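You operate a simulated robot arm through the tools that you are given. There is no shell and no other tool.

Carry out the task below with a simulated robot arm. There is one attempt and no reset: what you move stays moved.

## Task
Move the pink bundle from the covered carton into the purple ticket box and cover both again.
Fine: the grey cover waits on the purple mat; lid and cover end flat; the other bundles stay.
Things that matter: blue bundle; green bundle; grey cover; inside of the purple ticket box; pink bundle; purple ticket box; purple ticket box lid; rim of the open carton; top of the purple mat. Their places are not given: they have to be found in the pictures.

Only the result counts: the job must be done as asked and must still hold three seconds after the hand-in. Knocking over, shifting, dropping, spilling or breaking anything else fails it. A push-on lid holds only when it is set on centred and level and pressed home; a screw cap is set on level and turned clockwise until tight.

## Robot
A 7-joint arm with a two-finger parallel gripper, fixed in place. Base frame: the origin is on the floor under the middle of its stand, x ahead of it, y to its left, z up; the work surface is at about z = 0.88. Units: m, rad, N and s.
It reaches about 1.479 m from its shoulder. Its first joint turns from -2.897 to 2.897 rad. Payload 4.4 kg.
The tool frame sits at the grasp point between the pads (the TCP): z along the fingers, y along the line on which they close. The tips reach 0.023 m beyond it. The gripper opens to 0.094 m. The fingers are 0.038 m wide and 0.01 m thick; the gripper's body (0.054 by 0.096 m) begins 0.039 m behind the TCP.
Orientation is that of the tool frame in the base frame, as a unit quaternion [x, y, z, w]. With the fingers straight down and closing along the base's y, the tool's x points along the base's -x, its y along +y and its z along -z.

## Interface
- The arm moves only by the tool step_arm. Its argument "increments" is a list of rows, each a list of 6 numbers: the shift along the tool's x, y, z in units of 200 mm (1.0 is 200 mm), then the turn, a rotation vector about the tool's x, y, z in units of 120 degrees (1.0 is 120 degrees). In form: [[x, y, z, wx, wy, wz], ...]. A call has 1 to 20 rows; each row is the pose to reach, as a shift and turn from the pose commanded when the call began, along the tool's axes at that moment. "claw" is the finger opening in m, from 0 to 0.094, set as the call begins (left out, the last holds). A call with a number of a shift or a turn outside -1 to 1 is refused whole. Rows are played at 5 a second. More than 0.05 m and 0.15 rad between two rows, or a gripper value outside its range, and nothing of the call is played. A pose out of reach is approached as far as the arm can. The call stops where the force on the tool passes 40 N (or 10 N more than at its start, if that is more) or the arm is blocked; 0.2 s more then pass. The fingers move at their own pace (about 0.072 m/s each) and stop on an object; they squeeze with about 43 N. The grip force told is the motor's: it shows also when the fingers shut on nothing. Time passes only in rows, and 0.2 s behind the last, so rows that repeat a pose let the fingers close. The reply holds the time, the measured pose of the TCP, the force on the tool along the base axes, the opening and the grip force, in the units named above and with some noise, with the torque about the TCP (base axes, N m) and any sound that the robot's microphone picked up.
- Cameras (640 x 400 px; columns grow to the right, rows downward): "scene" is fixed at [0.051, 0.6503, 1.6819]; the picture's right is [-0.25, -0.97, 0.00], its down [-0.56, 0.14, -0.82] and it looks along [0.79, -0.20, -0.58] (base axes); focal length 332 px, centre (320, 200). "wrist" rides on the gripper at [0.086, 0.016, -0.074] in the tool frame; the picture's right is [-0.18, 0.98, 0.00], its down [-0.58, -0.11, -0.81] and it looks along [-0.79, -0.15, 0.59] (tool axes); focal length 243 px, centre (320, 200).
- capture(camera): a new picture of that camera. The clock stands still meanwhile.
- pixel_to_xyz(camera, pixels): there is no depth. For up to 12 entries [column, row, z] of the newest picture of that camera ("zoom" is the newest enlarged one), the place [x, y] in the base frame at which the ray of that pixel passes the height z, good to about 0.003 m. The clock stands still meanwhile.
- zoom(camera, box): a new picture of the part [left, top, right, bottom] of that camera's present view, enlarged. The clock stands still meanwhile.
- finish_job(): hands the job in; it is judged then, once.

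Unless the task says otherwise, let go and move clear before handing in.

The tools are called after "Request:" as a command line: name --pt "numbers of a row" for each row, then --argument value for the rest, lists and objects as JSON in quotes. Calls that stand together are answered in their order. step_arm: Moves the arm, as the interface text tells. Its arguments: {"type":"object","properties":{"increments":{"type":"array"},"claw":{"type":"number"}},"required":["increments"]} The other tools are called the same way: capture (camera) takes a picture; pixel_to_xyz (camera, pixels) gives the place at which the rays of pixels pass given heights; zoom (camera, box) takes an enlarged picture of a part of a camera's view; finish_job () hands the job in.

At the start:

```text
clock: 0.0
eef_pos: [0.8026, 0.1489, 1.1892]
orientation: [0.0, 1.0, 0.0, 0.0]
ft_force: [0.5, 1.2, 0.4]
ft_torque: [-0.01, 0.01, 0.0]
grip_width: 0.0941
grasp_force: 0.1
```

scene: 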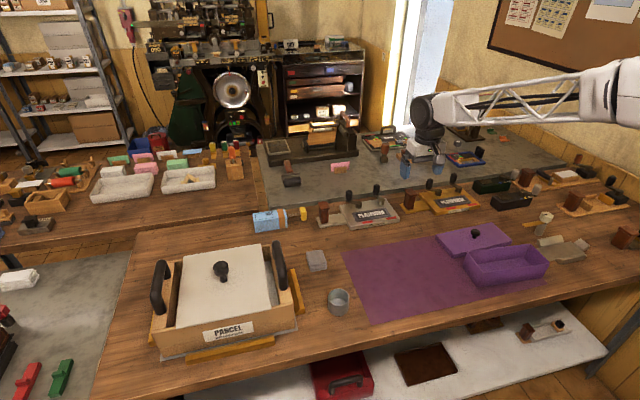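
wrist: 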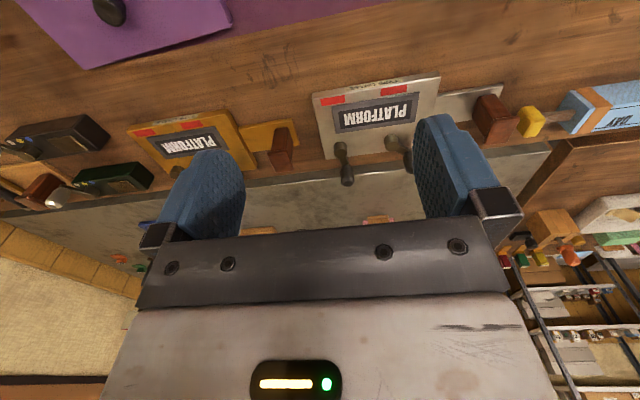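

The scene shows the carton with a grey/white cover and dark knob around pixel (222,270), and the purple open box around (505,263) with its lid lying beside it at (473,240) on the purple mat. I'll zoom into both for details.

Request:
zoom --camera "scene" --box '[130, 220, 330, 370]'

Request:
zoom --camera "scene" --box '[320, 200, 600, 340]'

```text
2.67 times, centred on (230, 295) of scene
```

zoom: 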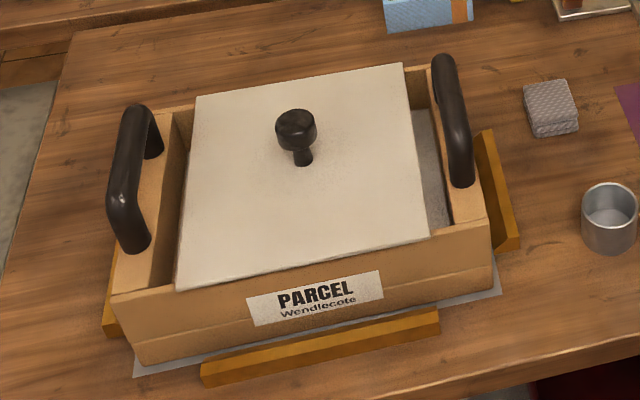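

```text
2.29 times, centred on (460, 270) of scene
```

zoom: 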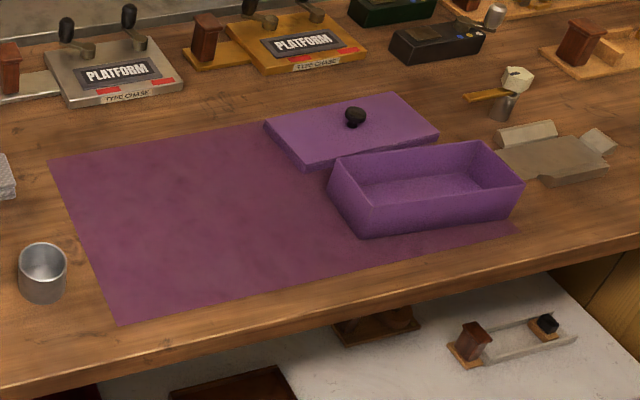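

The carton cover (zoom corners ~(195,97),(402,63),(430,237),(177,288)) has a knob; I'll convert key pixels to positions at candidate heights.

Request:
pixel_to_xyz --camera "scene" --pixels '[[162.6, 356.8, 0.88], [152.5, 330.6, 0.94], [152.5, 330.6, 0.98], [152.5, 330.6, 1.02], [295.5, 328.7, 0.88], [293.7, 303.2, 0.94], [293.7, 303.2, 0.98], [293.7, 303.2, 1.02], [183.2, 256.4, 0.98], [260.7, 243.7, 0.98], [271.2, 308.9, 0.98], [176.4, 328, 0.98]]'

Request:
pixel_to_xyz --camera "zoom" --pixels '[[370, 238, 0.88], [330, 185, 0.88], [330, 165, 0.94], [362, 205, 0.94], [525, 183, 0.94], [483, 142, 0.94], [355, 115, 0.92], [353, 127, 0.9], [264, 122, 0.9], [392, 93, 0.9], [438, 133, 0.9], [305, 165, 0.9]]'

Request:
zoom --camera "scene" --box '[420, 210, 560, 300]'

Request:
capture --camera "wrist"

```text
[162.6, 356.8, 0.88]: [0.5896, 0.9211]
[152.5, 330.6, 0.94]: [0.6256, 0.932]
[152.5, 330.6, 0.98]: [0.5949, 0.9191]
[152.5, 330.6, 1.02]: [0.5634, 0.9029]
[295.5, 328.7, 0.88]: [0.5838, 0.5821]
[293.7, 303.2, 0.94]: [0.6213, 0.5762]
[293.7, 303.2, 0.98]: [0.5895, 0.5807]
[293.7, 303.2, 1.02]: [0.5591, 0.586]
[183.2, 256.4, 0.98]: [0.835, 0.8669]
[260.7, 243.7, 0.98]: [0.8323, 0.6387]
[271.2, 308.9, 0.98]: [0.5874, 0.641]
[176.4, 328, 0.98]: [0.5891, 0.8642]
```

```text
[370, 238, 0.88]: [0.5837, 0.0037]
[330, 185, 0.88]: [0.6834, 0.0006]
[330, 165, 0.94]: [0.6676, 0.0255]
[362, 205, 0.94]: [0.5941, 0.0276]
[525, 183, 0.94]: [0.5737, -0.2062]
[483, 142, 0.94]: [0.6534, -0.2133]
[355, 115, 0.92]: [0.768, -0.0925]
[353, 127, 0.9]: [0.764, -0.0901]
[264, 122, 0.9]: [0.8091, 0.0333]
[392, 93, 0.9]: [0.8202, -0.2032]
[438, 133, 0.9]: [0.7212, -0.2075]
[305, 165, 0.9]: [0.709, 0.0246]
```

```text
4.44 times, centred on (490, 255) of scene
```

zoom: 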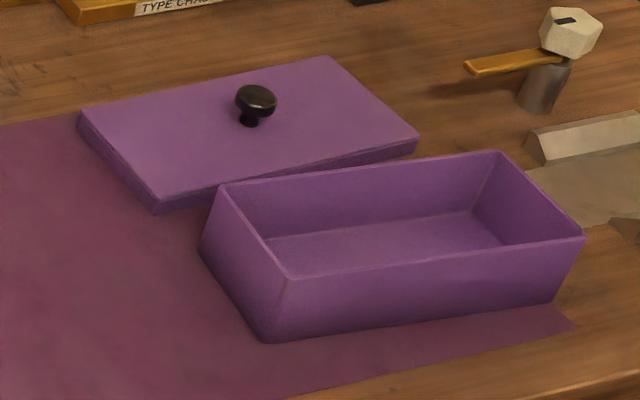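

```text
taken
```

wrist: 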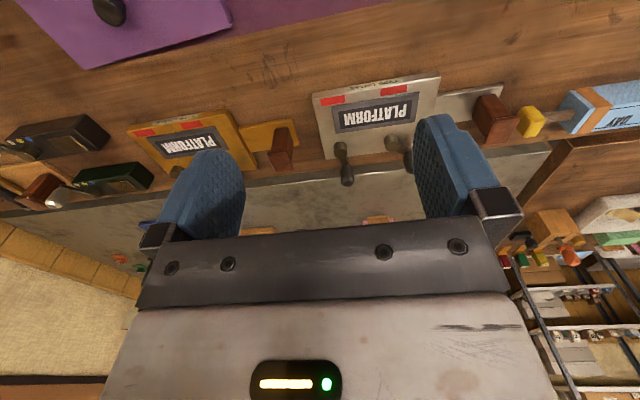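

The carton rim comes out near z≈0.98 (x 0.59–0.83, y 0.58–0.92), and the purple box near (0.62,-0.09). I'll pin down the knobs and mat corners before moving.

Request:
pixel_to_xyz --camera "scene" --pixels '[[223.6, 281.1, 0.98], [223.6, 281.1, 0.99], [220.6, 261.2, 1.02], [220.6, 261.2, 1.03], [220.6, 261.2, 1.04], [220.6, 261.2, 1.05], [342.1, 253.4, 0.88], [371.8, 324.6, 0.88], [547.3, 284, 0.88]]'

Request:
zoom --camera "scene" --box '[190, 240, 254, 290]'

Request:
step_arm --pt "0 0.2 0 0 0 0" --pt "0 0.4 0 0 0 0" --pt "0 0.6 0 0 0 0" --pt "0 0.8 0 0 0 0" --pt "0 1.0 0 0 0 0"

```text
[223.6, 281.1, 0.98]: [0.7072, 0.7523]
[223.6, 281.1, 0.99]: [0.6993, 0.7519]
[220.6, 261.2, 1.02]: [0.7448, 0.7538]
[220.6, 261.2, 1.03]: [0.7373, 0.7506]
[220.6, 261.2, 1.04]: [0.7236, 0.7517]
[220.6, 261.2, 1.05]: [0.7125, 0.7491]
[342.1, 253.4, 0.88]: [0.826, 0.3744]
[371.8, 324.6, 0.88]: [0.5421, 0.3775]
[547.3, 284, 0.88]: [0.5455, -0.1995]
```

```text
8.00 times, centred on (222, 265) of scene
```

zoom: 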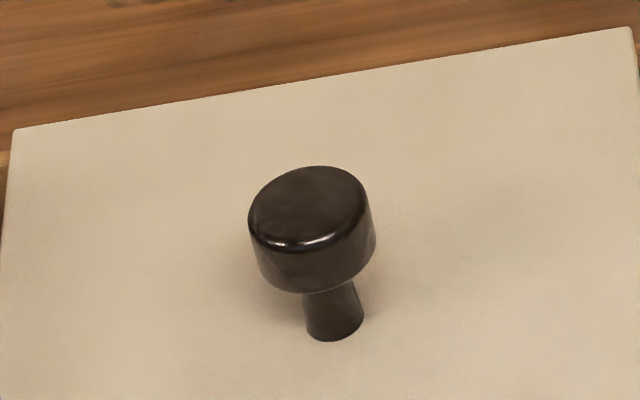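

```text
clock: 1.2
eef_pos: [0.8034, 0.348, 1.1919]
orientation: [0.0, 1.0, 0.0, 0.002]
ft_force: [-0.6, 0.9, -0.4]
ft_torque: [-0.01, 0.01, -0.01]
grip_width: 0.0941
grasp_force: 0.0
```

The knob head is a ~37 mm cylinder standing on a ~19 mm stem at about (0.707,0.752), top near z≈1.04. I continue the move towards it, staying high.

Request:
pixel_to_xyz --camera "scene" --pixels '[[220.5, 265.6, 1.03], [220.5, 265.6, 1.04], [220.5, 265.6, 1.05], [223.9, 281, 0.98], [223.9, 281, 0.985]]'

Request:
step_arm --pt "0.1 0.2 0 0 0 0" --pt "0.2 0.4 0 0 0 0" --pt "0.3 0.6 0 0 0 0" --pt "0.4 0.8 0 0 0 0" --pt "0.48 1.0 0 0 0 0"

```text
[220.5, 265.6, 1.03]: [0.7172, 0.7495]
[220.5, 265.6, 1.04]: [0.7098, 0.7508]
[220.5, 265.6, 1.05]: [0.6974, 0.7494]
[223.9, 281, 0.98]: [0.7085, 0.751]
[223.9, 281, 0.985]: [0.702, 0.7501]
```

```text
clock: 2.4
eef_pos: [0.7077, 0.5482, 1.1893]
orientation: [0.0, 1.0, 0.0, 0.0]
ft_force: [-0.9, 0.6, 0.2]
ft_torque: [-0.06, -0.04, -0.01]
grip_width: 0.094
grasp_force: 0.1
```

Knob top solves to about z=1.04 at (0.709,0.751). I move the last 0.2 m over it and then look.

Request:
step_arm --pt "0 0.2 0 0 0 0" --pt "0 0.4 0 0 0 0" --pt "0 0.6 0 0 0 0" --pt "0 0.8 0 0 0 0" --pt "0 1.0 0 0 0 0" --pt "0 1.0 0 0 0 0"

Request:
capture --camera "wrist"

Request:
capture --camera "scene"

```text
clock: 3.8
eef_pos: [0.709, 0.7501, 1.1888]
orientation: [0.0, 1.0, -0.001, 0.0]
ft_force: [-0.7, -0.6, 0.9]
ft_torque: [0.0, -0.01, 0.0]
grip_width: 0.094
grasp_force: 0.1
```

```text
taken
```

wrist: 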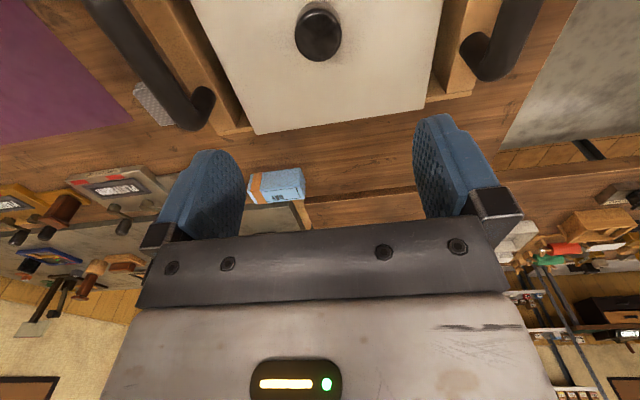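

```text
taken
```

scene: 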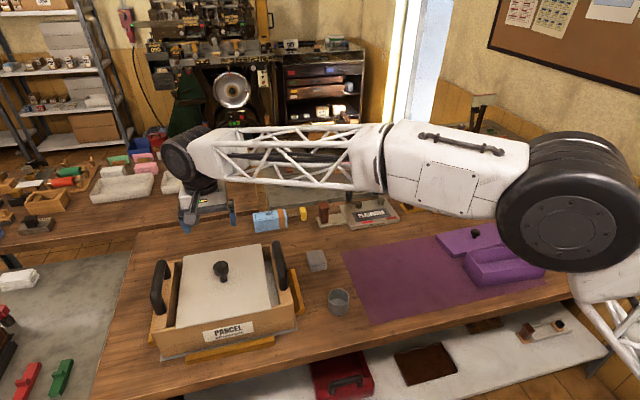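

The wrist view shows the knob head at about (319,35), centred between the fingers. I'll confirm its place from this view.

Request:
pixel_to_xyz --camera "wrist" --pixels '[[318, 36, 1.04], [318, 36, 1.03], [295, 36, 1.035], [342, 36, 1.035], [253, 134, 0.985], [425, 108, 0.985], [222, 137, 0.98], [472, 92, 0.98]]'

Request:
zoom --camera "wrist" --box '[180, 0, 500, 200]'

```text
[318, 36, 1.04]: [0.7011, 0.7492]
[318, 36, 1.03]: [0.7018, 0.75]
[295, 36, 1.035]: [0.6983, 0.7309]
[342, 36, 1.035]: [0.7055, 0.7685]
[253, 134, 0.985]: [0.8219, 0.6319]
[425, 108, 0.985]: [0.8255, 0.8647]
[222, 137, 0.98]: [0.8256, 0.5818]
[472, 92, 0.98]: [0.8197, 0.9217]
```

```text
2.00 times, centred on (340, 100) of wrist
```

zoom: 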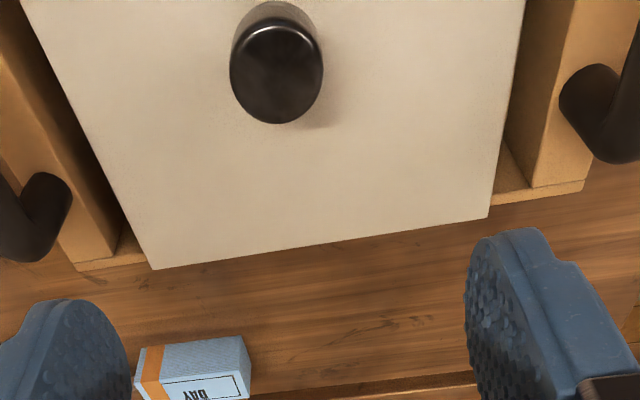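

Both views put the knob at x≈0.705, y≈0.750. I descend part way with open fingers and check.

Request:
step_arm --pt "0.01 0 0.15 0 0 0" --pt "0.015 0 0.3 0 0 0" --pt "0.015 0 0.45 0 0 0" --pt "0.015 0 0.6 0 0 0" --pt "0.015 0 0.6 0 0 0" --claw 0.094

Request:
zoom --camera "scene" --box '[130, 200, 330, 325]'

Request:
capture --camera "wrist"

```text
clock: 5.0
eef_pos: [0.7045, 0.7486, 1.0687]
orientation: [0.001, 1.0, 0.0, 0.0]
ft_force: [0.5, 0.6, 1.1]
ft_torque: [0.0, 0.01, -0.02]
grip_width: 0.094
grasp_force: 0.1
```

```text
3.20 times, centred on (230, 262) of scene
```

zoom: 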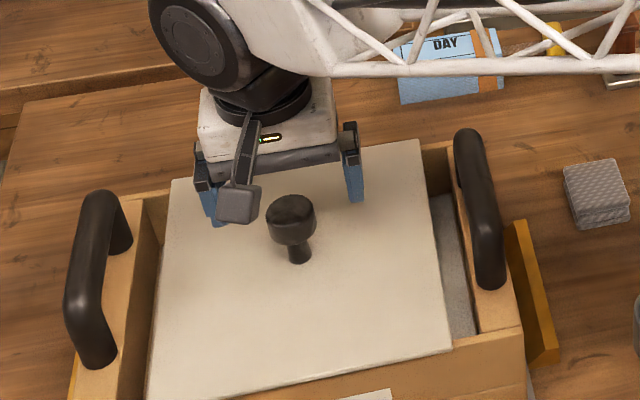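

```text
taken
```

wrist: 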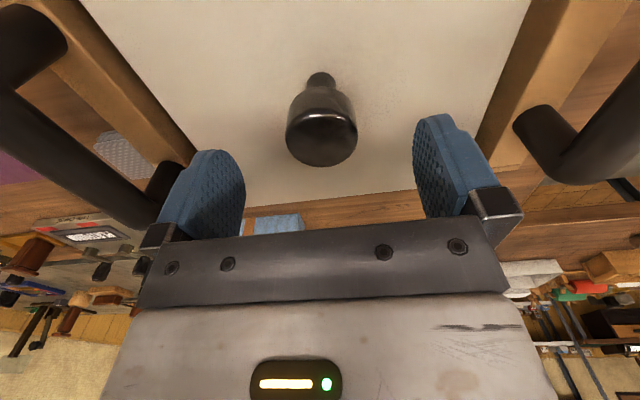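

The knob is centred between the pads (wrist px (321,130)). I descend to about z=1.02.

Request:
pixel_to_xyz --camera "wrist" --pixels '[[321, 140, 1.04], [321, 140, 1.035], [321, 82, 0.985]]'

Request:
step_arm --pt "0 0 0.08 0 0 0" --pt "0 0 0.16 0 0 0" --pt "0 0 0.24 0 0 0" --pt "0 0 0.24 0 0 0"

Request:
capture --camera "wrist"

Request:
zoom --camera "scene" --box '[180, 215, 280, 285]'

```text
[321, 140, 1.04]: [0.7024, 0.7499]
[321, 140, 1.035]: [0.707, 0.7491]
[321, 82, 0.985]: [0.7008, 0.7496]
```

```text
clock: 6.0
eef_pos: [0.7038, 0.7494, 1.0227]
orientation: [-0.001, 1.0, 0.0, 0.0]
ft_force: [-0.6, 0.4, 0.1]
ft_torque: [0.0, 0.02, -0.04]
grip_width: 0.0939
grasp_force: 0.1
```

```text
taken
```

wrist: 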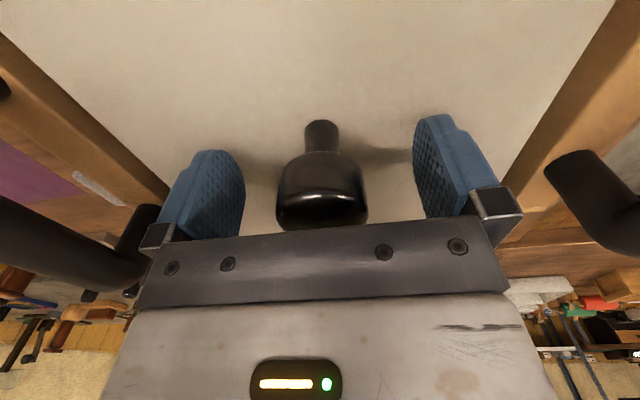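

```text
5.71 times, centred on (230, 250) of scene
```

zoom: 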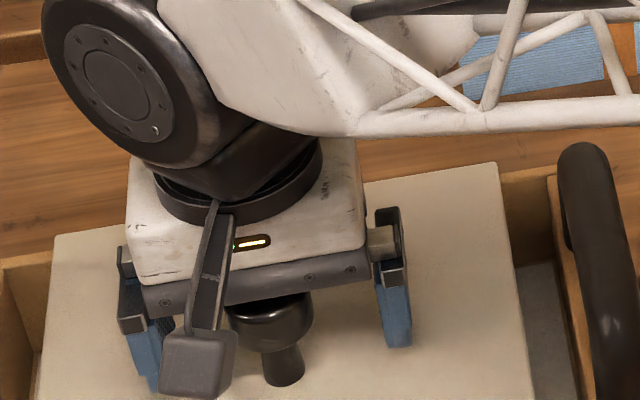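

The head sits between the pads with clearance above. I close the fingers on it.

Request:
step_arm --pt "0 0 0 0 0 0" --pt "0 0 0 0 0 0" --pt "0 0 0 0 0 0" --pt "0 0 0 0 0 0" --pt "0 0 0 0 0 0" --pt "0 0 0 0 0 0" --claw 0.0

Request:
capture --camera "wrist"

```text
clock: 7.4
eef_pos: [0.7033, 0.7488, 1.0222]
orientation: [0.0, 1.0, 0.0, -0.001]
ft_force: [-0.1, 1.1, 1.4]
ft_torque: [0.0, 0.06, -0.04]
grip_width: 0.0369
grasp_force: 43.2
```

```text
taken
```

wrist: 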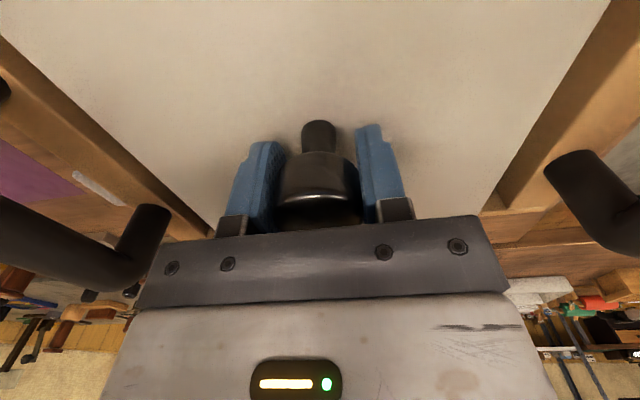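

Grip holds at 0.0369 m on the knob. I lift slowly straight up and check the force.

Request:
step_arm --pt "0 0 -0.03 0 0 0" --pt "0 0 -0.07 0 0 0" --pt "0 0 -0.12 0 0 0" --pt "0 0 -0.2 0 0 0" --pt "0 0 -0.2 0 0 0"

Request:
capture --camera "wrist"

Request:
zoom --camera "scene" --box '[130, 200, 330, 325]'

```text
clock: 8.6
eef_pos: [0.7039, 0.7482, 1.0619]
orientation: [0.0, 1.0, 0.0, 0.0]
ft_force: [0.5, 0.4, -1.4]
ft_torque: [-0.01, -0.03, -0.01]
grip_width: 0.0369
grasp_force: 42.2
```

```text
taken
```

wrist: 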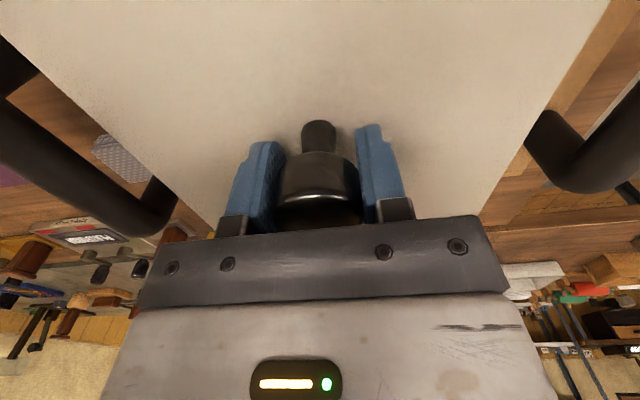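

```text
3.20 times, centred on (230, 262) of scene
```

zoom: 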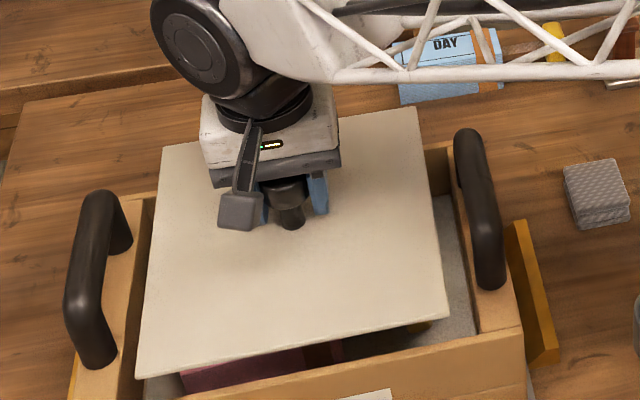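

The cover came up level and off the rim, showing a pink edge inside. I raise it well clear of the handles.

Request:
step_arm --pt "0 0 -0.1 0 0 0" --pt "0 0 -0.25 0 0 0" --pt "0 0 -0.4 0 0 0" --pt "0 0 -0.55 0 0 0" --pt "0 0 -0.65 0 0 0" --pt "0 0 -0.7 0 0 0" --pt "0 0 -0.7 0 0 0"

Request:
capture --camera "scene"

```text
clock: 10.2
eef_pos: [0.7047, 0.7476, 1.203]
orientation: [0.0, 1.0, 0.001, 0.0]
ft_force: [-0.4, -0.7, -1.2]
ft_torque: [0.03, -0.01, -0.02]
grip_width: 0.0367
grasp_force: 42.9
```

```text
taken
```

scene: 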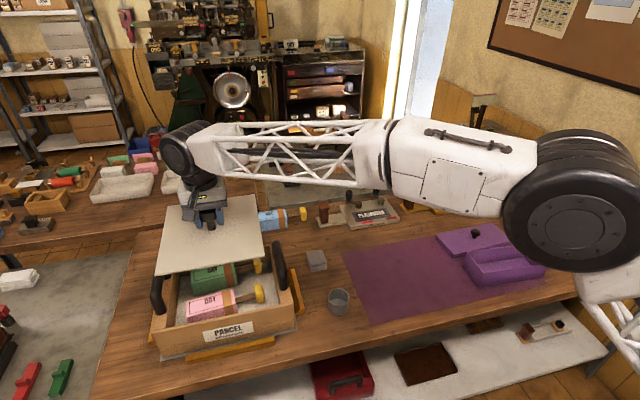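

The cover is high and level; the pink bundle is visible at (215,303) inside the carton. I carry the cover towards the mat in smooth steps along -y.

Request:
step_arm --pt "0 -0.06 0 0 0 0" --pt "0 -0.18 0 0 0 0" --pt "0 -0.34 0 0 0 0" --pt "0 -0.5 0 0 0 0" --pt "0.03 -0.66 0 0 0 0" --pt "0.06 -0.82 0 0 0 0" --pt "0.09 -0.94 0 0 0 0" --pt "0.09 -1.0 0 0 0 0"

Request:
step_arm --pt "0 -0.06 0 0 0 0" --pt "0 -0.18 0 0 0 0" --pt "0 -0.34 0 0 0 0" --pt "0 -0.5 0 0 0 0" --pt "0 -0.66 0 0 0 0" --pt "0 -0.82 0 0 0 0" --pt "0 -0.94 0 0 0 0" --pt "0 -1.0 0 0 0 0"

Request:
step_arm --pt "0 -0.06 0 0 0 0" --pt "0 -0.18 0 0 0 0" --pt "0 -0.34 0 0 0 0" --pt "0 -0.5 0 0 0 0" --pt "0 -0.6 0 0 0 0" --pt "0 -0.66 0 0 0 0" --pt "0 -0.66 0 0 0 0"

Request:
capture --camera "scene"

Request:
capture --camera "wrist"

```text
clock: 12.0
eef_pos: [0.6876, 0.549, 1.2007]
orientation: [0.0, 1.0, 0.001, 0.0]
ft_force: [0.4, -0.7, -2.3]
ft_torque: [-0.01, -0.01, 0.02]
grip_width: 0.0368
grasp_force: 43.0
```

```text
clock: 13.8
eef_pos: [0.6856, 0.3492, 1.2018]
orientation: [0.0, 1.0, 0.0, 0.0]
ft_force: [0.1, -0.3, -1.8]
ft_torque: [0.01, 0.05, -0.02]
grip_width: 0.037
grasp_force: 43.4
```

```text
clock: 15.4
eef_pos: [0.6857, 0.2183, 1.2007]
orientation: [0.0, 1.0, 0.0, -0.001]
ft_force: [0.5, 0.8, -1.8]
ft_torque: [-0.01, -0.02, -0.04]
grip_width: 0.0369
grasp_force: 43.4
```

```text
taken
```

scene: 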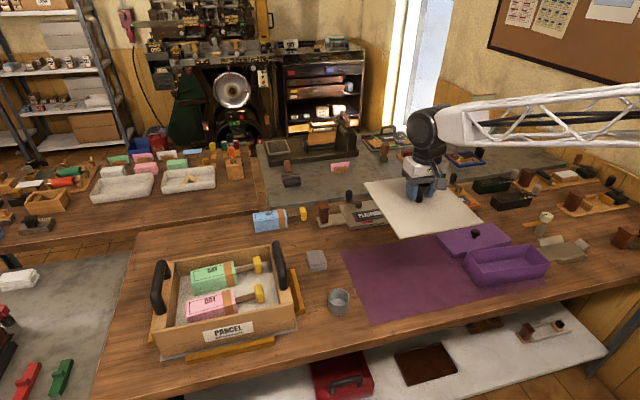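

```text
taken
```

wrist: 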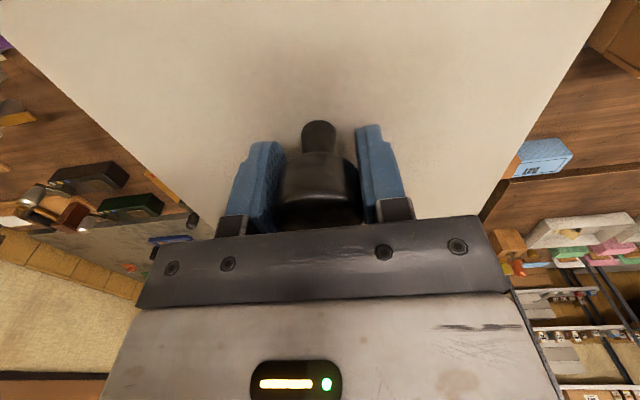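

Both pictures show the cover level at (0.686,0.217), over the empty part of the mat with the tin and lid clear. I lower it.

Request:
step_arm --pt "0 0 0.05 0 0 0" --pt "0 0 0.2 0 0 0" --pt "0 0 0.4 0 0 0" --pt "0 0 0.6 0 0 0" --pt "0 0 0.8 0 0 0" --pt "0 0 0.95 0 0 0" --pt "0 0 1.0 0 0 0" --pt "0 0 1.0 0 0 0"

Request:
capture --camera "scene"

Request:
zoom --camera "scene" --box '[320, 180, 560, 330]'

```text
clock: 17.2
eef_pos: [0.6836, 0.2168, 1.0008]
orientation: [-0.001, 1.0, 0.0, 0.0]
ft_force: [-0.6, -0.4, -1.4]
ft_torque: [-0.01, 0.01, -0.01]
grip_width: 0.037
grasp_force: 43.2
```

```text
taken
```

scene: 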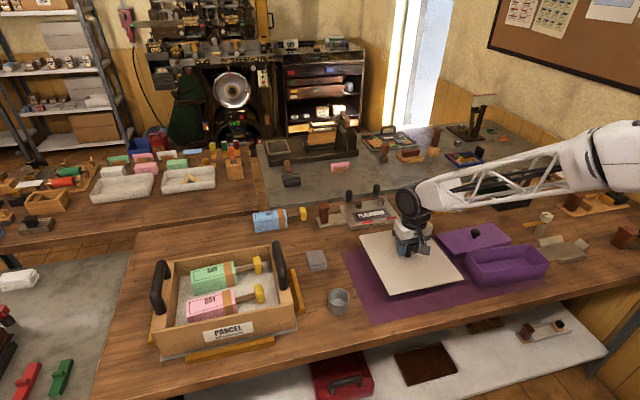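

```text
2.67 times, centred on (440, 255) of scene
```

zoom: 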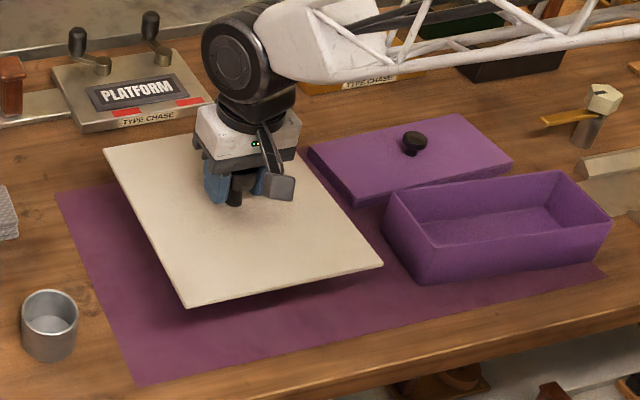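

The cover hovers ~8 cm above the mat between the tin and the lid. I lower further, then creep to contact.

Request:
step_arm --pt "0 0 0.1 0 0 0" --pt "0 0 0.2 0 0 0" --pt "0 0 0.3 0 0 0" --pt "0 0 0.34 0 0 0" --pt "0 0 0.34 0 0 0"

Request:
zoom --camera "scene" --box '[320, 180, 560, 330]'

```text
clock: 18.4
eef_pos: [0.6865, 0.2173, 0.9332]
orientation: [0.0, 1.0, 0.0, 0.0]
ft_force: [0.5, 0.8, -1.5]
ft_torque: [-0.02, -0.01, -0.01]
grip_width: 0.0371
grasp_force: 43.2
```

```text
2.67 times, centred on (440, 255) of scene
```

zoom: 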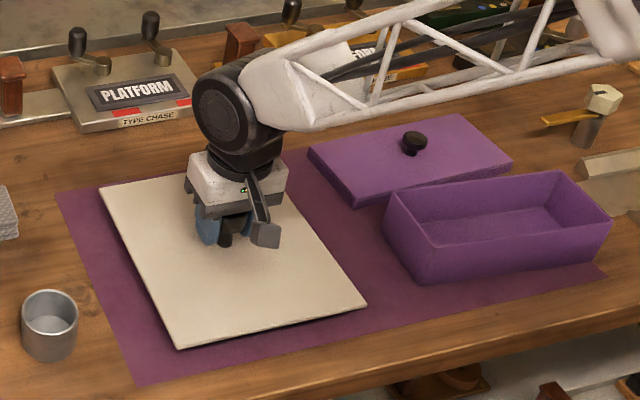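

Still a small gap with a shadow under the cover edge. I creep down 2 mm per row, letting the force limit or contact show.

Request:
step_arm --pt "0 0 0.01 0 0 0" --pt "0 0 0.02 0 0 0" --pt "0 0 0.03 0 0 0" --pt "0 0 0.04 0 0 0" --pt "0 0 0.05 0 0 0" --pt "0 0 0.05 0 0 0"

Request:
zoom --camera "scene" --box '[320, 180, 560, 330]'

```text
clock: 19.8
eef_pos: [0.6863, 0.2165, 0.9222]
orientation: [0.0, 1.0, 0.0, 0.0]
ft_force: [-0.3, 0.0, -1.4]
ft_torque: [0.0, 0.0, -0.02]
grip_width: 0.0366
grasp_force: 42.9
```

```text
2.67 times, centred on (440, 255) of scene
```

zoom: 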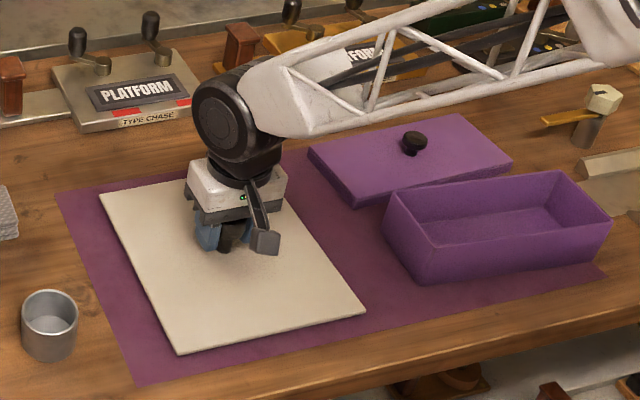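

No contact yet (vertical force still -1.4 N). I keep creeping 1 mm per row.

Request:
step_arm --pt "0 0 0.005 0 0 0" --pt "0 0 0.01 0 0 0" --pt "0 0 0.015 0 0 0" --pt "0 0 0.02 0 0 0"

```text
clock: 20.8
eef_pos: [0.6858, 0.2151, 0.9194]
orientation: [0.0, 1.0, 0.0, 0.0]
ft_force: [0.7, -0.6, -0.6]
ft_torque: [0.0, 0.0, -0.04]
grip_width: 0.0372
grasp_force: 43.1
```

Vertical force reads -0.6 N, at the noise edge of first contact. Continue creeping.

Request:
step_arm --pt "0 0 0.005 0 0 0" --pt "0 0 0.01 0 0 0" --pt "0 0 0.01 0 0 0"

Request:
zoom --camera "scene" --box '[360, 250, 480, 325]'

```text
clock: 21.6
eef_pos: [0.6855, 0.2179, 0.9178]
orientation: [0.0, 1.0, 0.0, -0.001]
ft_force: [-1.7, -1.3, 3.6]
ft_torque: [0.03, 0.04, -0.01]
grip_width: 0.0369
grasp_force: 43.4
```

```text
5.33 times, centred on (420, 288) of scene
```

zoom: 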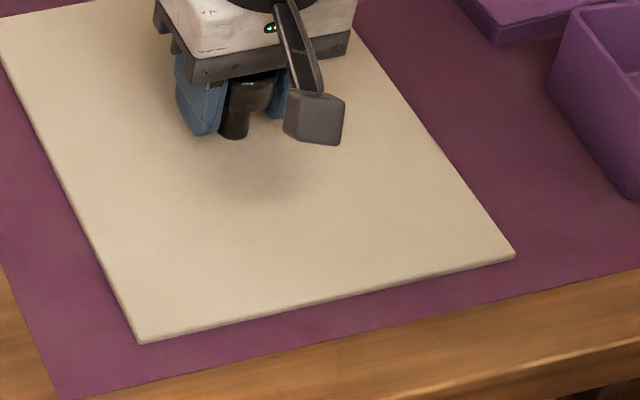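

Contact: the force rose to +3.6 N and the cover lies flat on the mat. I open the fingers.

Request:
step_arm --pt "0 0 0 0 0 0" --pt "0 0 0 0 0 0" --pt "0 0 0 0 0 0" --pt "0 0 0 0 0 0" --pt "0 0 0 0 0 0" --claw 0.094

Request:
step_arm --pt "0 0 -0.1 0 0 0" --pt "0 0 -0.3 0 0 0" --pt "0 0 -0.5 0 0 0" --pt "0 0 -0.7 0 0 0" --pt "0 0 -0.9 0 0 0" --pt "0 0 -1.0 0 0 0"

Request:
zoom --camera "scene" --box '[320, 180, 560, 330]'

Request:
zoom --camera "scene" --box '[145, 230, 305, 350]'

```text
clock: 22.8
eef_pos: [0.6857, 0.2171, 0.917]
orientation: [0.0, 1.0, 0.001, 0.0]
ft_force: [0.5, -0.5, -0.2]
ft_torque: [0.0, -0.01, 0.05]
grip_width: 0.0944
grasp_force: 0.1
```

```text
clock: 24.2
eef_pos: [0.6857, 0.2163, 1.1163]
orientation: [0.0, 1.0, 0.0, 0.001]
ft_force: [0.0, 0.4, 0.7]
ft_torque: [0.01, 0.02, 0.03]
grip_width: 0.0941
grasp_force: 0.1
```

```text
2.67 times, centred on (440, 255) of scene
```

zoom: 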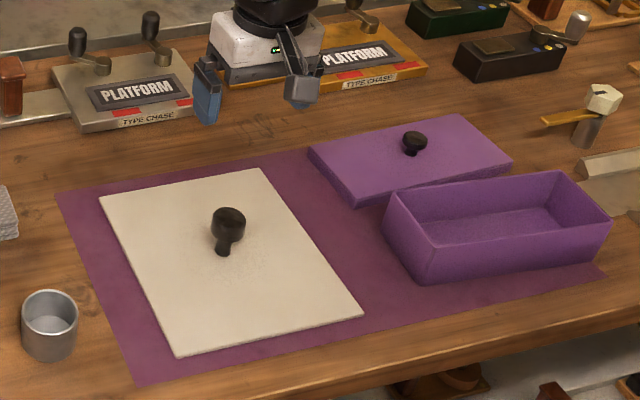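

```text
3.33 times, centred on (225, 290) of scene
```

zoom: 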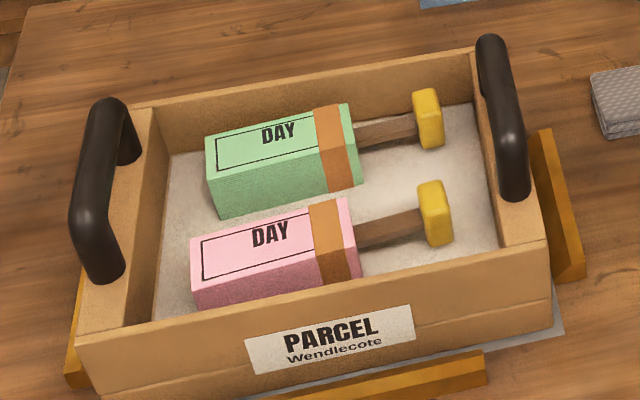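

The cover rests flat on the mat. The carton now shows the pink bundle (block plus stick with yellow end) in front of the green one; I'll measure both.

Request:
pixel_to_xyz --camera "zoom" --pixels '[[218, 220, 0.885], [218, 220, 0.895], [213, 182, 0.92], [213, 182, 0.93], [213, 182, 0.94], [362, 185, 0.89], [358, 150, 0.93], [190, 238, 0.93], [345, 197, 0.93], [358, 248, 0.93], [197, 286, 0.93], [450, 240, 0.89]]'

Request:
pixel_to_xyz --camera "zoom" --pixels '[[440, 182, 0.93], [448, 208, 0.93], [452, 240, 0.9], [418, 185, 0.93], [425, 245, 0.9], [413, 92, 0.93], [440, 90, 0.93], [445, 148, 0.9], [205, 135, 0.93], [350, 103, 0.93], [170, 155, 0.89], [498, 250, 0.89]]'

Request:
zoom --camera "scene" --box '[175, 280, 275, 330]'

```text
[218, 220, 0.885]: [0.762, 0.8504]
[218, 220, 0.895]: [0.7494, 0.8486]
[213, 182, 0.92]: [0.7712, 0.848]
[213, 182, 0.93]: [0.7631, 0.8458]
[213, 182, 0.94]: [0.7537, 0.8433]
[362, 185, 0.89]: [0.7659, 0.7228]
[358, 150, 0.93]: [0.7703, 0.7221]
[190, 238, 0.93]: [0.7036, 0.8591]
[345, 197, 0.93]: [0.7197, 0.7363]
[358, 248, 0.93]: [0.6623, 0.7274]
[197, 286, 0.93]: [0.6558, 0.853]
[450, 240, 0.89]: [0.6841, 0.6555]
```

```text
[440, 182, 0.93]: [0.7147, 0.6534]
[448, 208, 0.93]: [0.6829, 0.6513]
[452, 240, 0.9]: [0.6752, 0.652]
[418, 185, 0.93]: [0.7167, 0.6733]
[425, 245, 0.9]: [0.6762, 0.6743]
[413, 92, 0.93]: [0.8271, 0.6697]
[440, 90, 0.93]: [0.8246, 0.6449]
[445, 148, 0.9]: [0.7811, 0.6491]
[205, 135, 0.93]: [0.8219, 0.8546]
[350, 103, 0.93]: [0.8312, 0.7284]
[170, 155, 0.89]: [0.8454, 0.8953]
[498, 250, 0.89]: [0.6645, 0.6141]
```

```text
6.40 times, centred on (225, 305) of scene
```

zoom: 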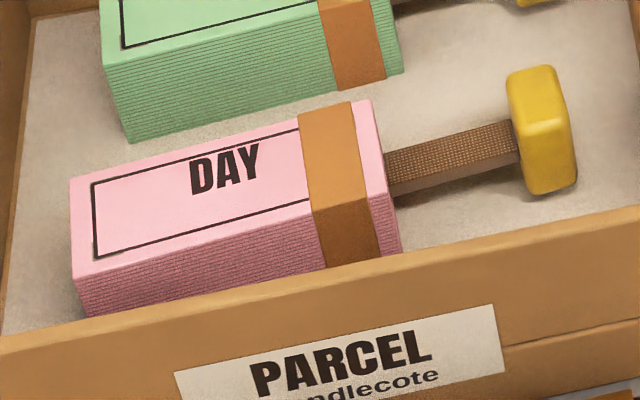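

The purple box looks yawed by ~5° and the lid by ~-3°, so I'll look at them with the wrist camera first. I move up and towards (0.54,-0.09).

Request:
step_arm --pt "0 0 -0.2 0 0 0" --pt "0.1 -0.1 -0.35 0 0 0" --pt "0.22 -0.25 -0.45 0 0 0" --pt "0.34 -0.4 -0.52 0 0 0" --pt "0.46 -0.55 -0.52 0 0 0" --pt "0.58 -0.7 -0.52 0 0 0" --pt "0.7 -0.85 -0.52 0 0 0" --pt "0.73 -1.0 -0.52 0 0 0"

Request:
step_arm --pt "0 -0.15 0 0 0 0" --pt "0 -0.35 0 0 0 0" --pt "0 -0.53 0 0 0 0" --pt "0 -0.53 0 0 0 0"

Request:
capture --camera "wrist"

Request:
capture --camera "scene"

```text
clock: 26.0
eef_pos: [0.539, 0.0157, 1.2223]
orientation: [0.0, 1.0, 0.0, -0.001]
ft_force: [0.9, -0.4, -0.4]
ft_torque: [0.0, 0.01, -0.01]
grip_width: 0.094
grasp_force: 0.1
```

```text
clock: 27.0
eef_pos: [0.538, -0.0926, 1.2214]
orientation: [0.0, 1.0, 0.002, 0.0]
ft_force: [-0.4, 0.1, -0.2]
ft_torque: [0.02, -0.02, -0.01]
grip_width: 0.094
grasp_force: 0.0
```

```text
taken
```

wrist: 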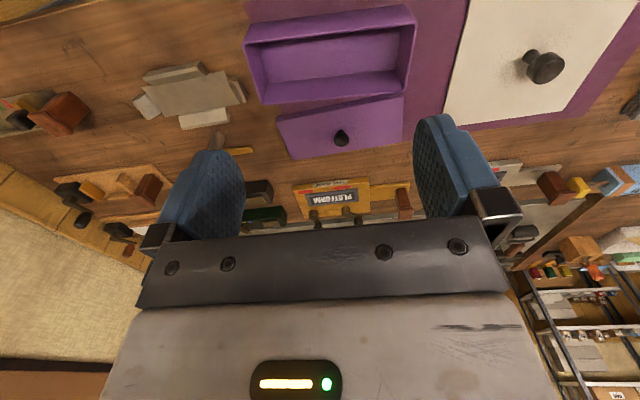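

```text
taken
```

scene: 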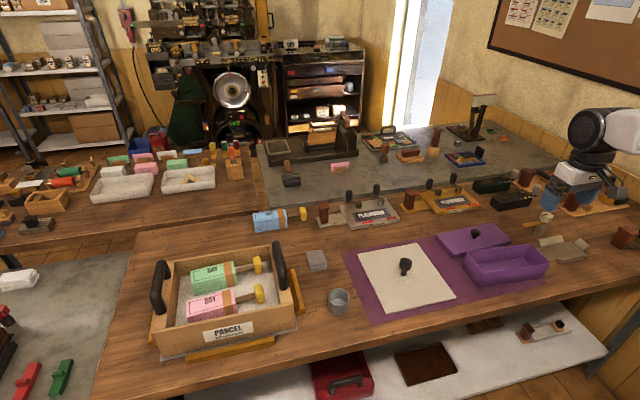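

The wrist view sees the whole box at (330,55) and lid at (340,125). I enlarge it for exact corners.

Request:
zoom --camera "wrist" --box '[230, 0, 430, 125]'

```text
3.20 times, centred on (330, 62) of wrist
```

zoom: 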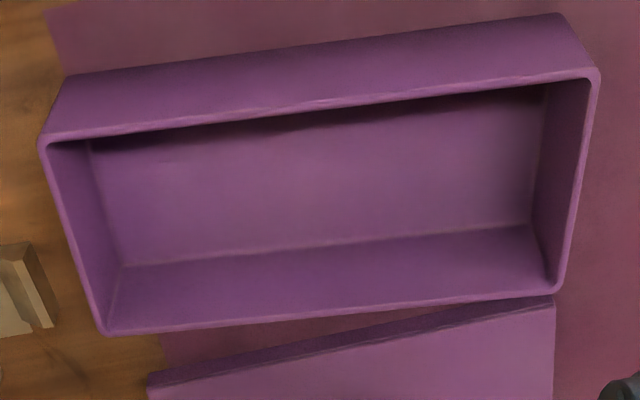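

Request:
pixel_to_xyz --camera "zoom" --pixels '[[40, 142, 0.94], [597, 72, 0.94], [565, 290, 0.94], [105, 335, 0.94], [40, 142, 0.95], [597, 72, 0.95], [565, 290, 0.95], [105, 335, 0.95], [66, 77, 0.882], [560, 14, 0.882], [121, 265, 0.885], [530, 225, 0.885]]'

Request:
zoom --camera "wrist" --box '[260, 70, 420, 170]'

Request:
zoom --camera "scene" --box '[430, 215, 560, 295]'

```text
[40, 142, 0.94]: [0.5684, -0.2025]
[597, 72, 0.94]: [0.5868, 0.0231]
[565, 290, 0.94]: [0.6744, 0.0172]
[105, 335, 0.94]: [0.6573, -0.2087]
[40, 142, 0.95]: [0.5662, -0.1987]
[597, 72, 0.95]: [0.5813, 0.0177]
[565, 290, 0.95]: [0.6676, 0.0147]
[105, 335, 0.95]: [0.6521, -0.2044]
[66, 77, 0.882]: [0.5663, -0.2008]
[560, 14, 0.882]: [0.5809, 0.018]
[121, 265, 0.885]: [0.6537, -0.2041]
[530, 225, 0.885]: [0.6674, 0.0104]
```

```text
4.00 times, centred on (340, 120) of wrist
```

zoom: 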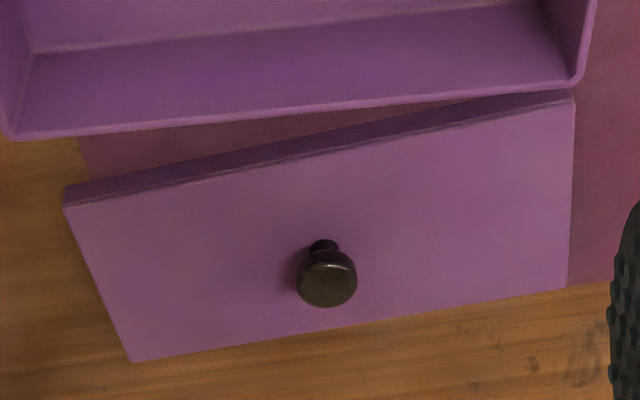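

```text
4.92 times, centred on (495, 255) of scene
```

zoom: 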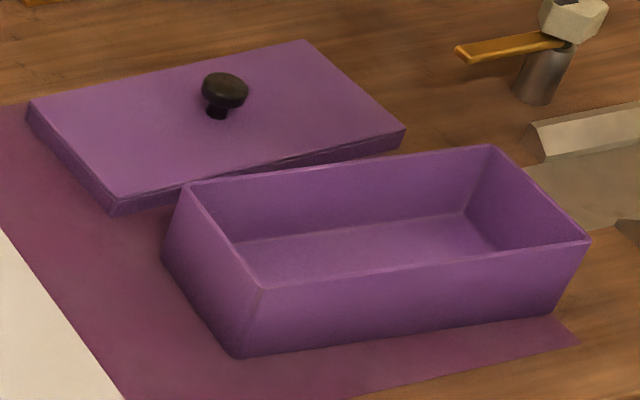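

Box rim resolves to z≈0.948, centre about (0.618,-0.093), yaw ≈ -4°. Now the lid corners and knob from the wrist and scene views.

Request:
pixel_to_xyz --camera "wrist" --pixels '[[276.25, 122, 0.9], [403.75, 95.5, 0.9], [401.75, 141.75, 0.9], [293.25, 160.5, 0.9], [277, 116.75, 0.882], [403, 92.5, 0.882], [341.5, 139, 0.93], [341.5, 139, 0.92], [340.75, 130.75, 0.9]]'

Request:
pixel_to_xyz --camera "zoom" --pixels '[[30, 102, 0.9], [305, 40, 0.9], [405, 128, 0.9], [110, 197, 0.9], [115, 214, 0.882], [225, 85, 0.93], [225, 85, 0.92], [217, 115, 0.9], [185, 184, 0.948], [263, 287, 0.948], [591, 241, 0.948], [492, 146, 0.948]]'

```text
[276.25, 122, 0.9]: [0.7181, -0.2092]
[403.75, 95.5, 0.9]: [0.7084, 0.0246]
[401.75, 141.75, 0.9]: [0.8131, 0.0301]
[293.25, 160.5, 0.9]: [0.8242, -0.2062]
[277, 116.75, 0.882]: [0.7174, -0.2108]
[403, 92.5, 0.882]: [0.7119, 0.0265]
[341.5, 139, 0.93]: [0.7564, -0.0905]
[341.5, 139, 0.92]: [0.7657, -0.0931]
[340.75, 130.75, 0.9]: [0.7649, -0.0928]
```

```text
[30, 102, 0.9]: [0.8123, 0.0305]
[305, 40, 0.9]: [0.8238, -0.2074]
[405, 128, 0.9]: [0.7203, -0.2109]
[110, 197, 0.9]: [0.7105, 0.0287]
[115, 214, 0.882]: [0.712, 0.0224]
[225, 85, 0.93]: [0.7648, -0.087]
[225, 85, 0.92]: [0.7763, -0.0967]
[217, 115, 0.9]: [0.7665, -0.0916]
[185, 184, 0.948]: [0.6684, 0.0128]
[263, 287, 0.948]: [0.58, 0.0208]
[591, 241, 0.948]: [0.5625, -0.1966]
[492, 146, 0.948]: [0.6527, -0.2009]
```

Lid: centre ≈(0.766,-0.091), top z≈0.90, yaw ≈ +2.4°, knob ~30 mm with top z≈0.925. Next I go look into the carton with the wrist camera.

Request:
step_arm --pt "0 0.1 -0.05 0 0 0" --pt "-0.05 0.3 -0.15 0 0 0" --pt "-0.1 0.5 -0.15 0 0 0" --pt "-0.15 0.7 -0.15 0 0 0" --pt "-0.2 0.9 -0.15 0 0 0" --pt "-0.25 1.0 -0.15 0 0 0"

Request:
step_arm --pt "0 0.1 0 0 0 0" --pt "0 0.3 0 0 0 0" --pt "0 0.5 0 0 0 0" --pt "0 0.7 0 0 0 0" --pt "0 0.9 0 0 0 0" --pt "0 1.0 0 0 0 0"

Request:
step_arm --pt "0 0.1 0 0 0 0" --pt "0 0.3 0 0 0 0" --pt "0 0.5 0 0 0 0" --pt "0 0.7 0 0 0 0" --pt "0 0.9 0 0 0 0" --pt "0 1.0 0 0 0 0"

Request:
step_arm --pt "0 0.1 0 0 0 0" --pt "0 0.3 0 0 0 0" --pt "0 0.5 0 0 0 0" --pt "0 0.7 0 0 0 0" --pt "0 0.9 0 0 0 0" --pt "0 1.0 0 0 0 0" --pt "0 1.0 0 0 0 0"

Request:
capture --camera "wrist"

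```text
clock: 28.4
eef_pos: [0.5883, 0.11, 1.251]
orientation: [0.0, 1.0, -0.001, 0.0]
ft_force: [0.5, -0.2, 0.6]
ft_torque: [0.02, 0.01, 0.01]
grip_width: 0.0941
grasp_force: 0.1
```

```text
clock: 29.8
eef_pos: [0.5892, 0.3116, 1.2513]
orientation: [0.001, 1.0, -0.001, 0.0]
ft_force: [0.3, 0.2, -0.2]
ft_torque: [0.0, -0.01, 0.0]
grip_width: 0.094
grasp_force: 0.1
```

```text
clock: 31.2
eef_pos: [0.589, 0.5103, 1.2531]
orientation: [0.0, 1.0, -0.001, 0.0]
ft_force: [0.2, -0.5, 0.2]
ft_torque: [0.04, 0.04, 0.01]
grip_width: 0.094
grasp_force: 0.0
```

```text
clock: 32.8
eef_pos: [0.5899, 0.7108, 1.2503]
orientation: [0.0, 1.0, 0.0, 0.0]
ft_force: [-0.6, 0.0, 0.8]
ft_torque: [-0.01, -0.02, -0.01]
grip_width: 0.0941
grasp_force: 0.0
```

```text
taken
```

wrist: 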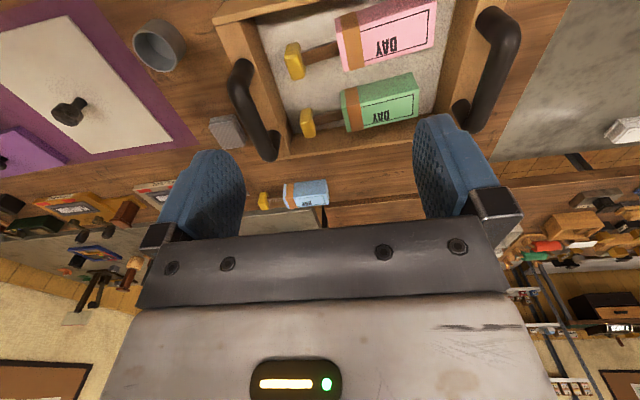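

The whole carton interior is visible in the top of the wrist view: pink bundle at (360,40), green at (360,105). I enlarge it.

Request:
zoom --camera "wrist" --box '[265, 0, 465, 125]'

Request:
pixel_to_xyz --camera "wrist" --pixels '[[214, 15, 0.98], [455, 0, 0.98]]'

```text
3.20 times, centred on (365, 62) of wrist
```

zoom: 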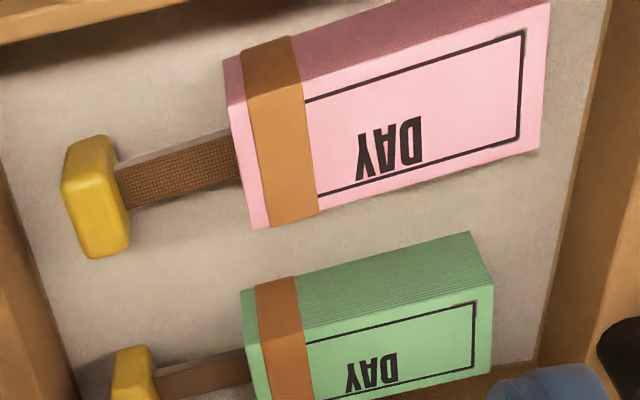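

```text
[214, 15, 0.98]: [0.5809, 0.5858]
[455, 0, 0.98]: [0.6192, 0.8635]
```

I'll triangulate the pink block's top corners from both cameras at two trial heights.

Request:
pixel_to_xyz --camera "zoom" --pixels '[[229, 105, 0.94], [250, 228, 0.94], [540, 148, 0.94], [548, 3, 0.94], [229, 105, 0.96], [250, 228, 0.96], [540, 148, 0.96], [548, 3, 0.96], [62, 185, 0.94], [85, 256, 0.94], [128, 245, 0.94], [223, 57, 0.9]]'

Request:
pixel_to_xyz --camera "scene" --pixels '[[186.25, 302.2, 0.94], [232.8, 289.4, 0.94], [235.3, 305, 0.94], [187.2, 317, 0.94], [186.25, 302.2, 0.96], [232.8, 289.4, 0.96], [235.3, 305, 0.96], [187.2, 317, 0.96], [254.7, 285.5, 0.94], [261.7, 283.9, 0.94], [264.8, 302.7, 0.9], [257.8, 304.2, 0.9]]'

Request:
zoom --camera "scene" --box '[145, 230, 305, 350]'

```text
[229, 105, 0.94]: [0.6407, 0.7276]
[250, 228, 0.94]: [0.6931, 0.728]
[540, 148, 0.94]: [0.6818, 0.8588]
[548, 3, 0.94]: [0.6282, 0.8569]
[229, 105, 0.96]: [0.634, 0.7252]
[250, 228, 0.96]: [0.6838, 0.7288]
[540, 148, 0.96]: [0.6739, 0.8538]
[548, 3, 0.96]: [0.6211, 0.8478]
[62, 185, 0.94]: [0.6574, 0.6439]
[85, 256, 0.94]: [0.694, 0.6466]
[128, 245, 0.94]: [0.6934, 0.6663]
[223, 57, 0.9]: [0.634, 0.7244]
```

```text
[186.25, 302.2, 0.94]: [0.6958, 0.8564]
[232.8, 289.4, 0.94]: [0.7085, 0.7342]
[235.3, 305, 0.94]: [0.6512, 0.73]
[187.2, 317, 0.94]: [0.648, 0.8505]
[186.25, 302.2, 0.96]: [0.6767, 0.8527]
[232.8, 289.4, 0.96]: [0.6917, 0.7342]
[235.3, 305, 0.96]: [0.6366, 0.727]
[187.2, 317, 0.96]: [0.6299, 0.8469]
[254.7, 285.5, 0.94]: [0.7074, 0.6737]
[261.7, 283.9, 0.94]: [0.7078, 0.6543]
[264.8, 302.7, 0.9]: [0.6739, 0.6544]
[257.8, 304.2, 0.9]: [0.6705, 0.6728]
```

```text
3.33 times, centred on (225, 290) of scene
```

zoom: 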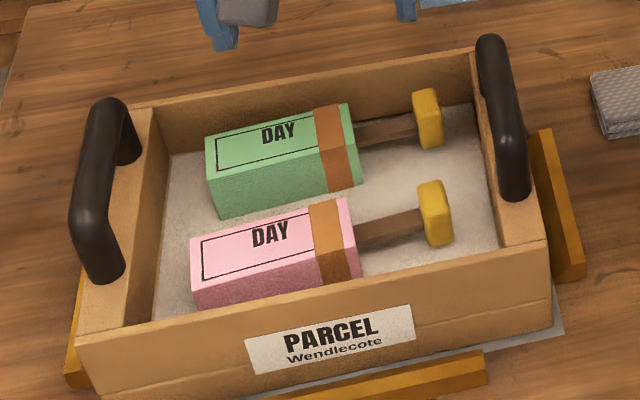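

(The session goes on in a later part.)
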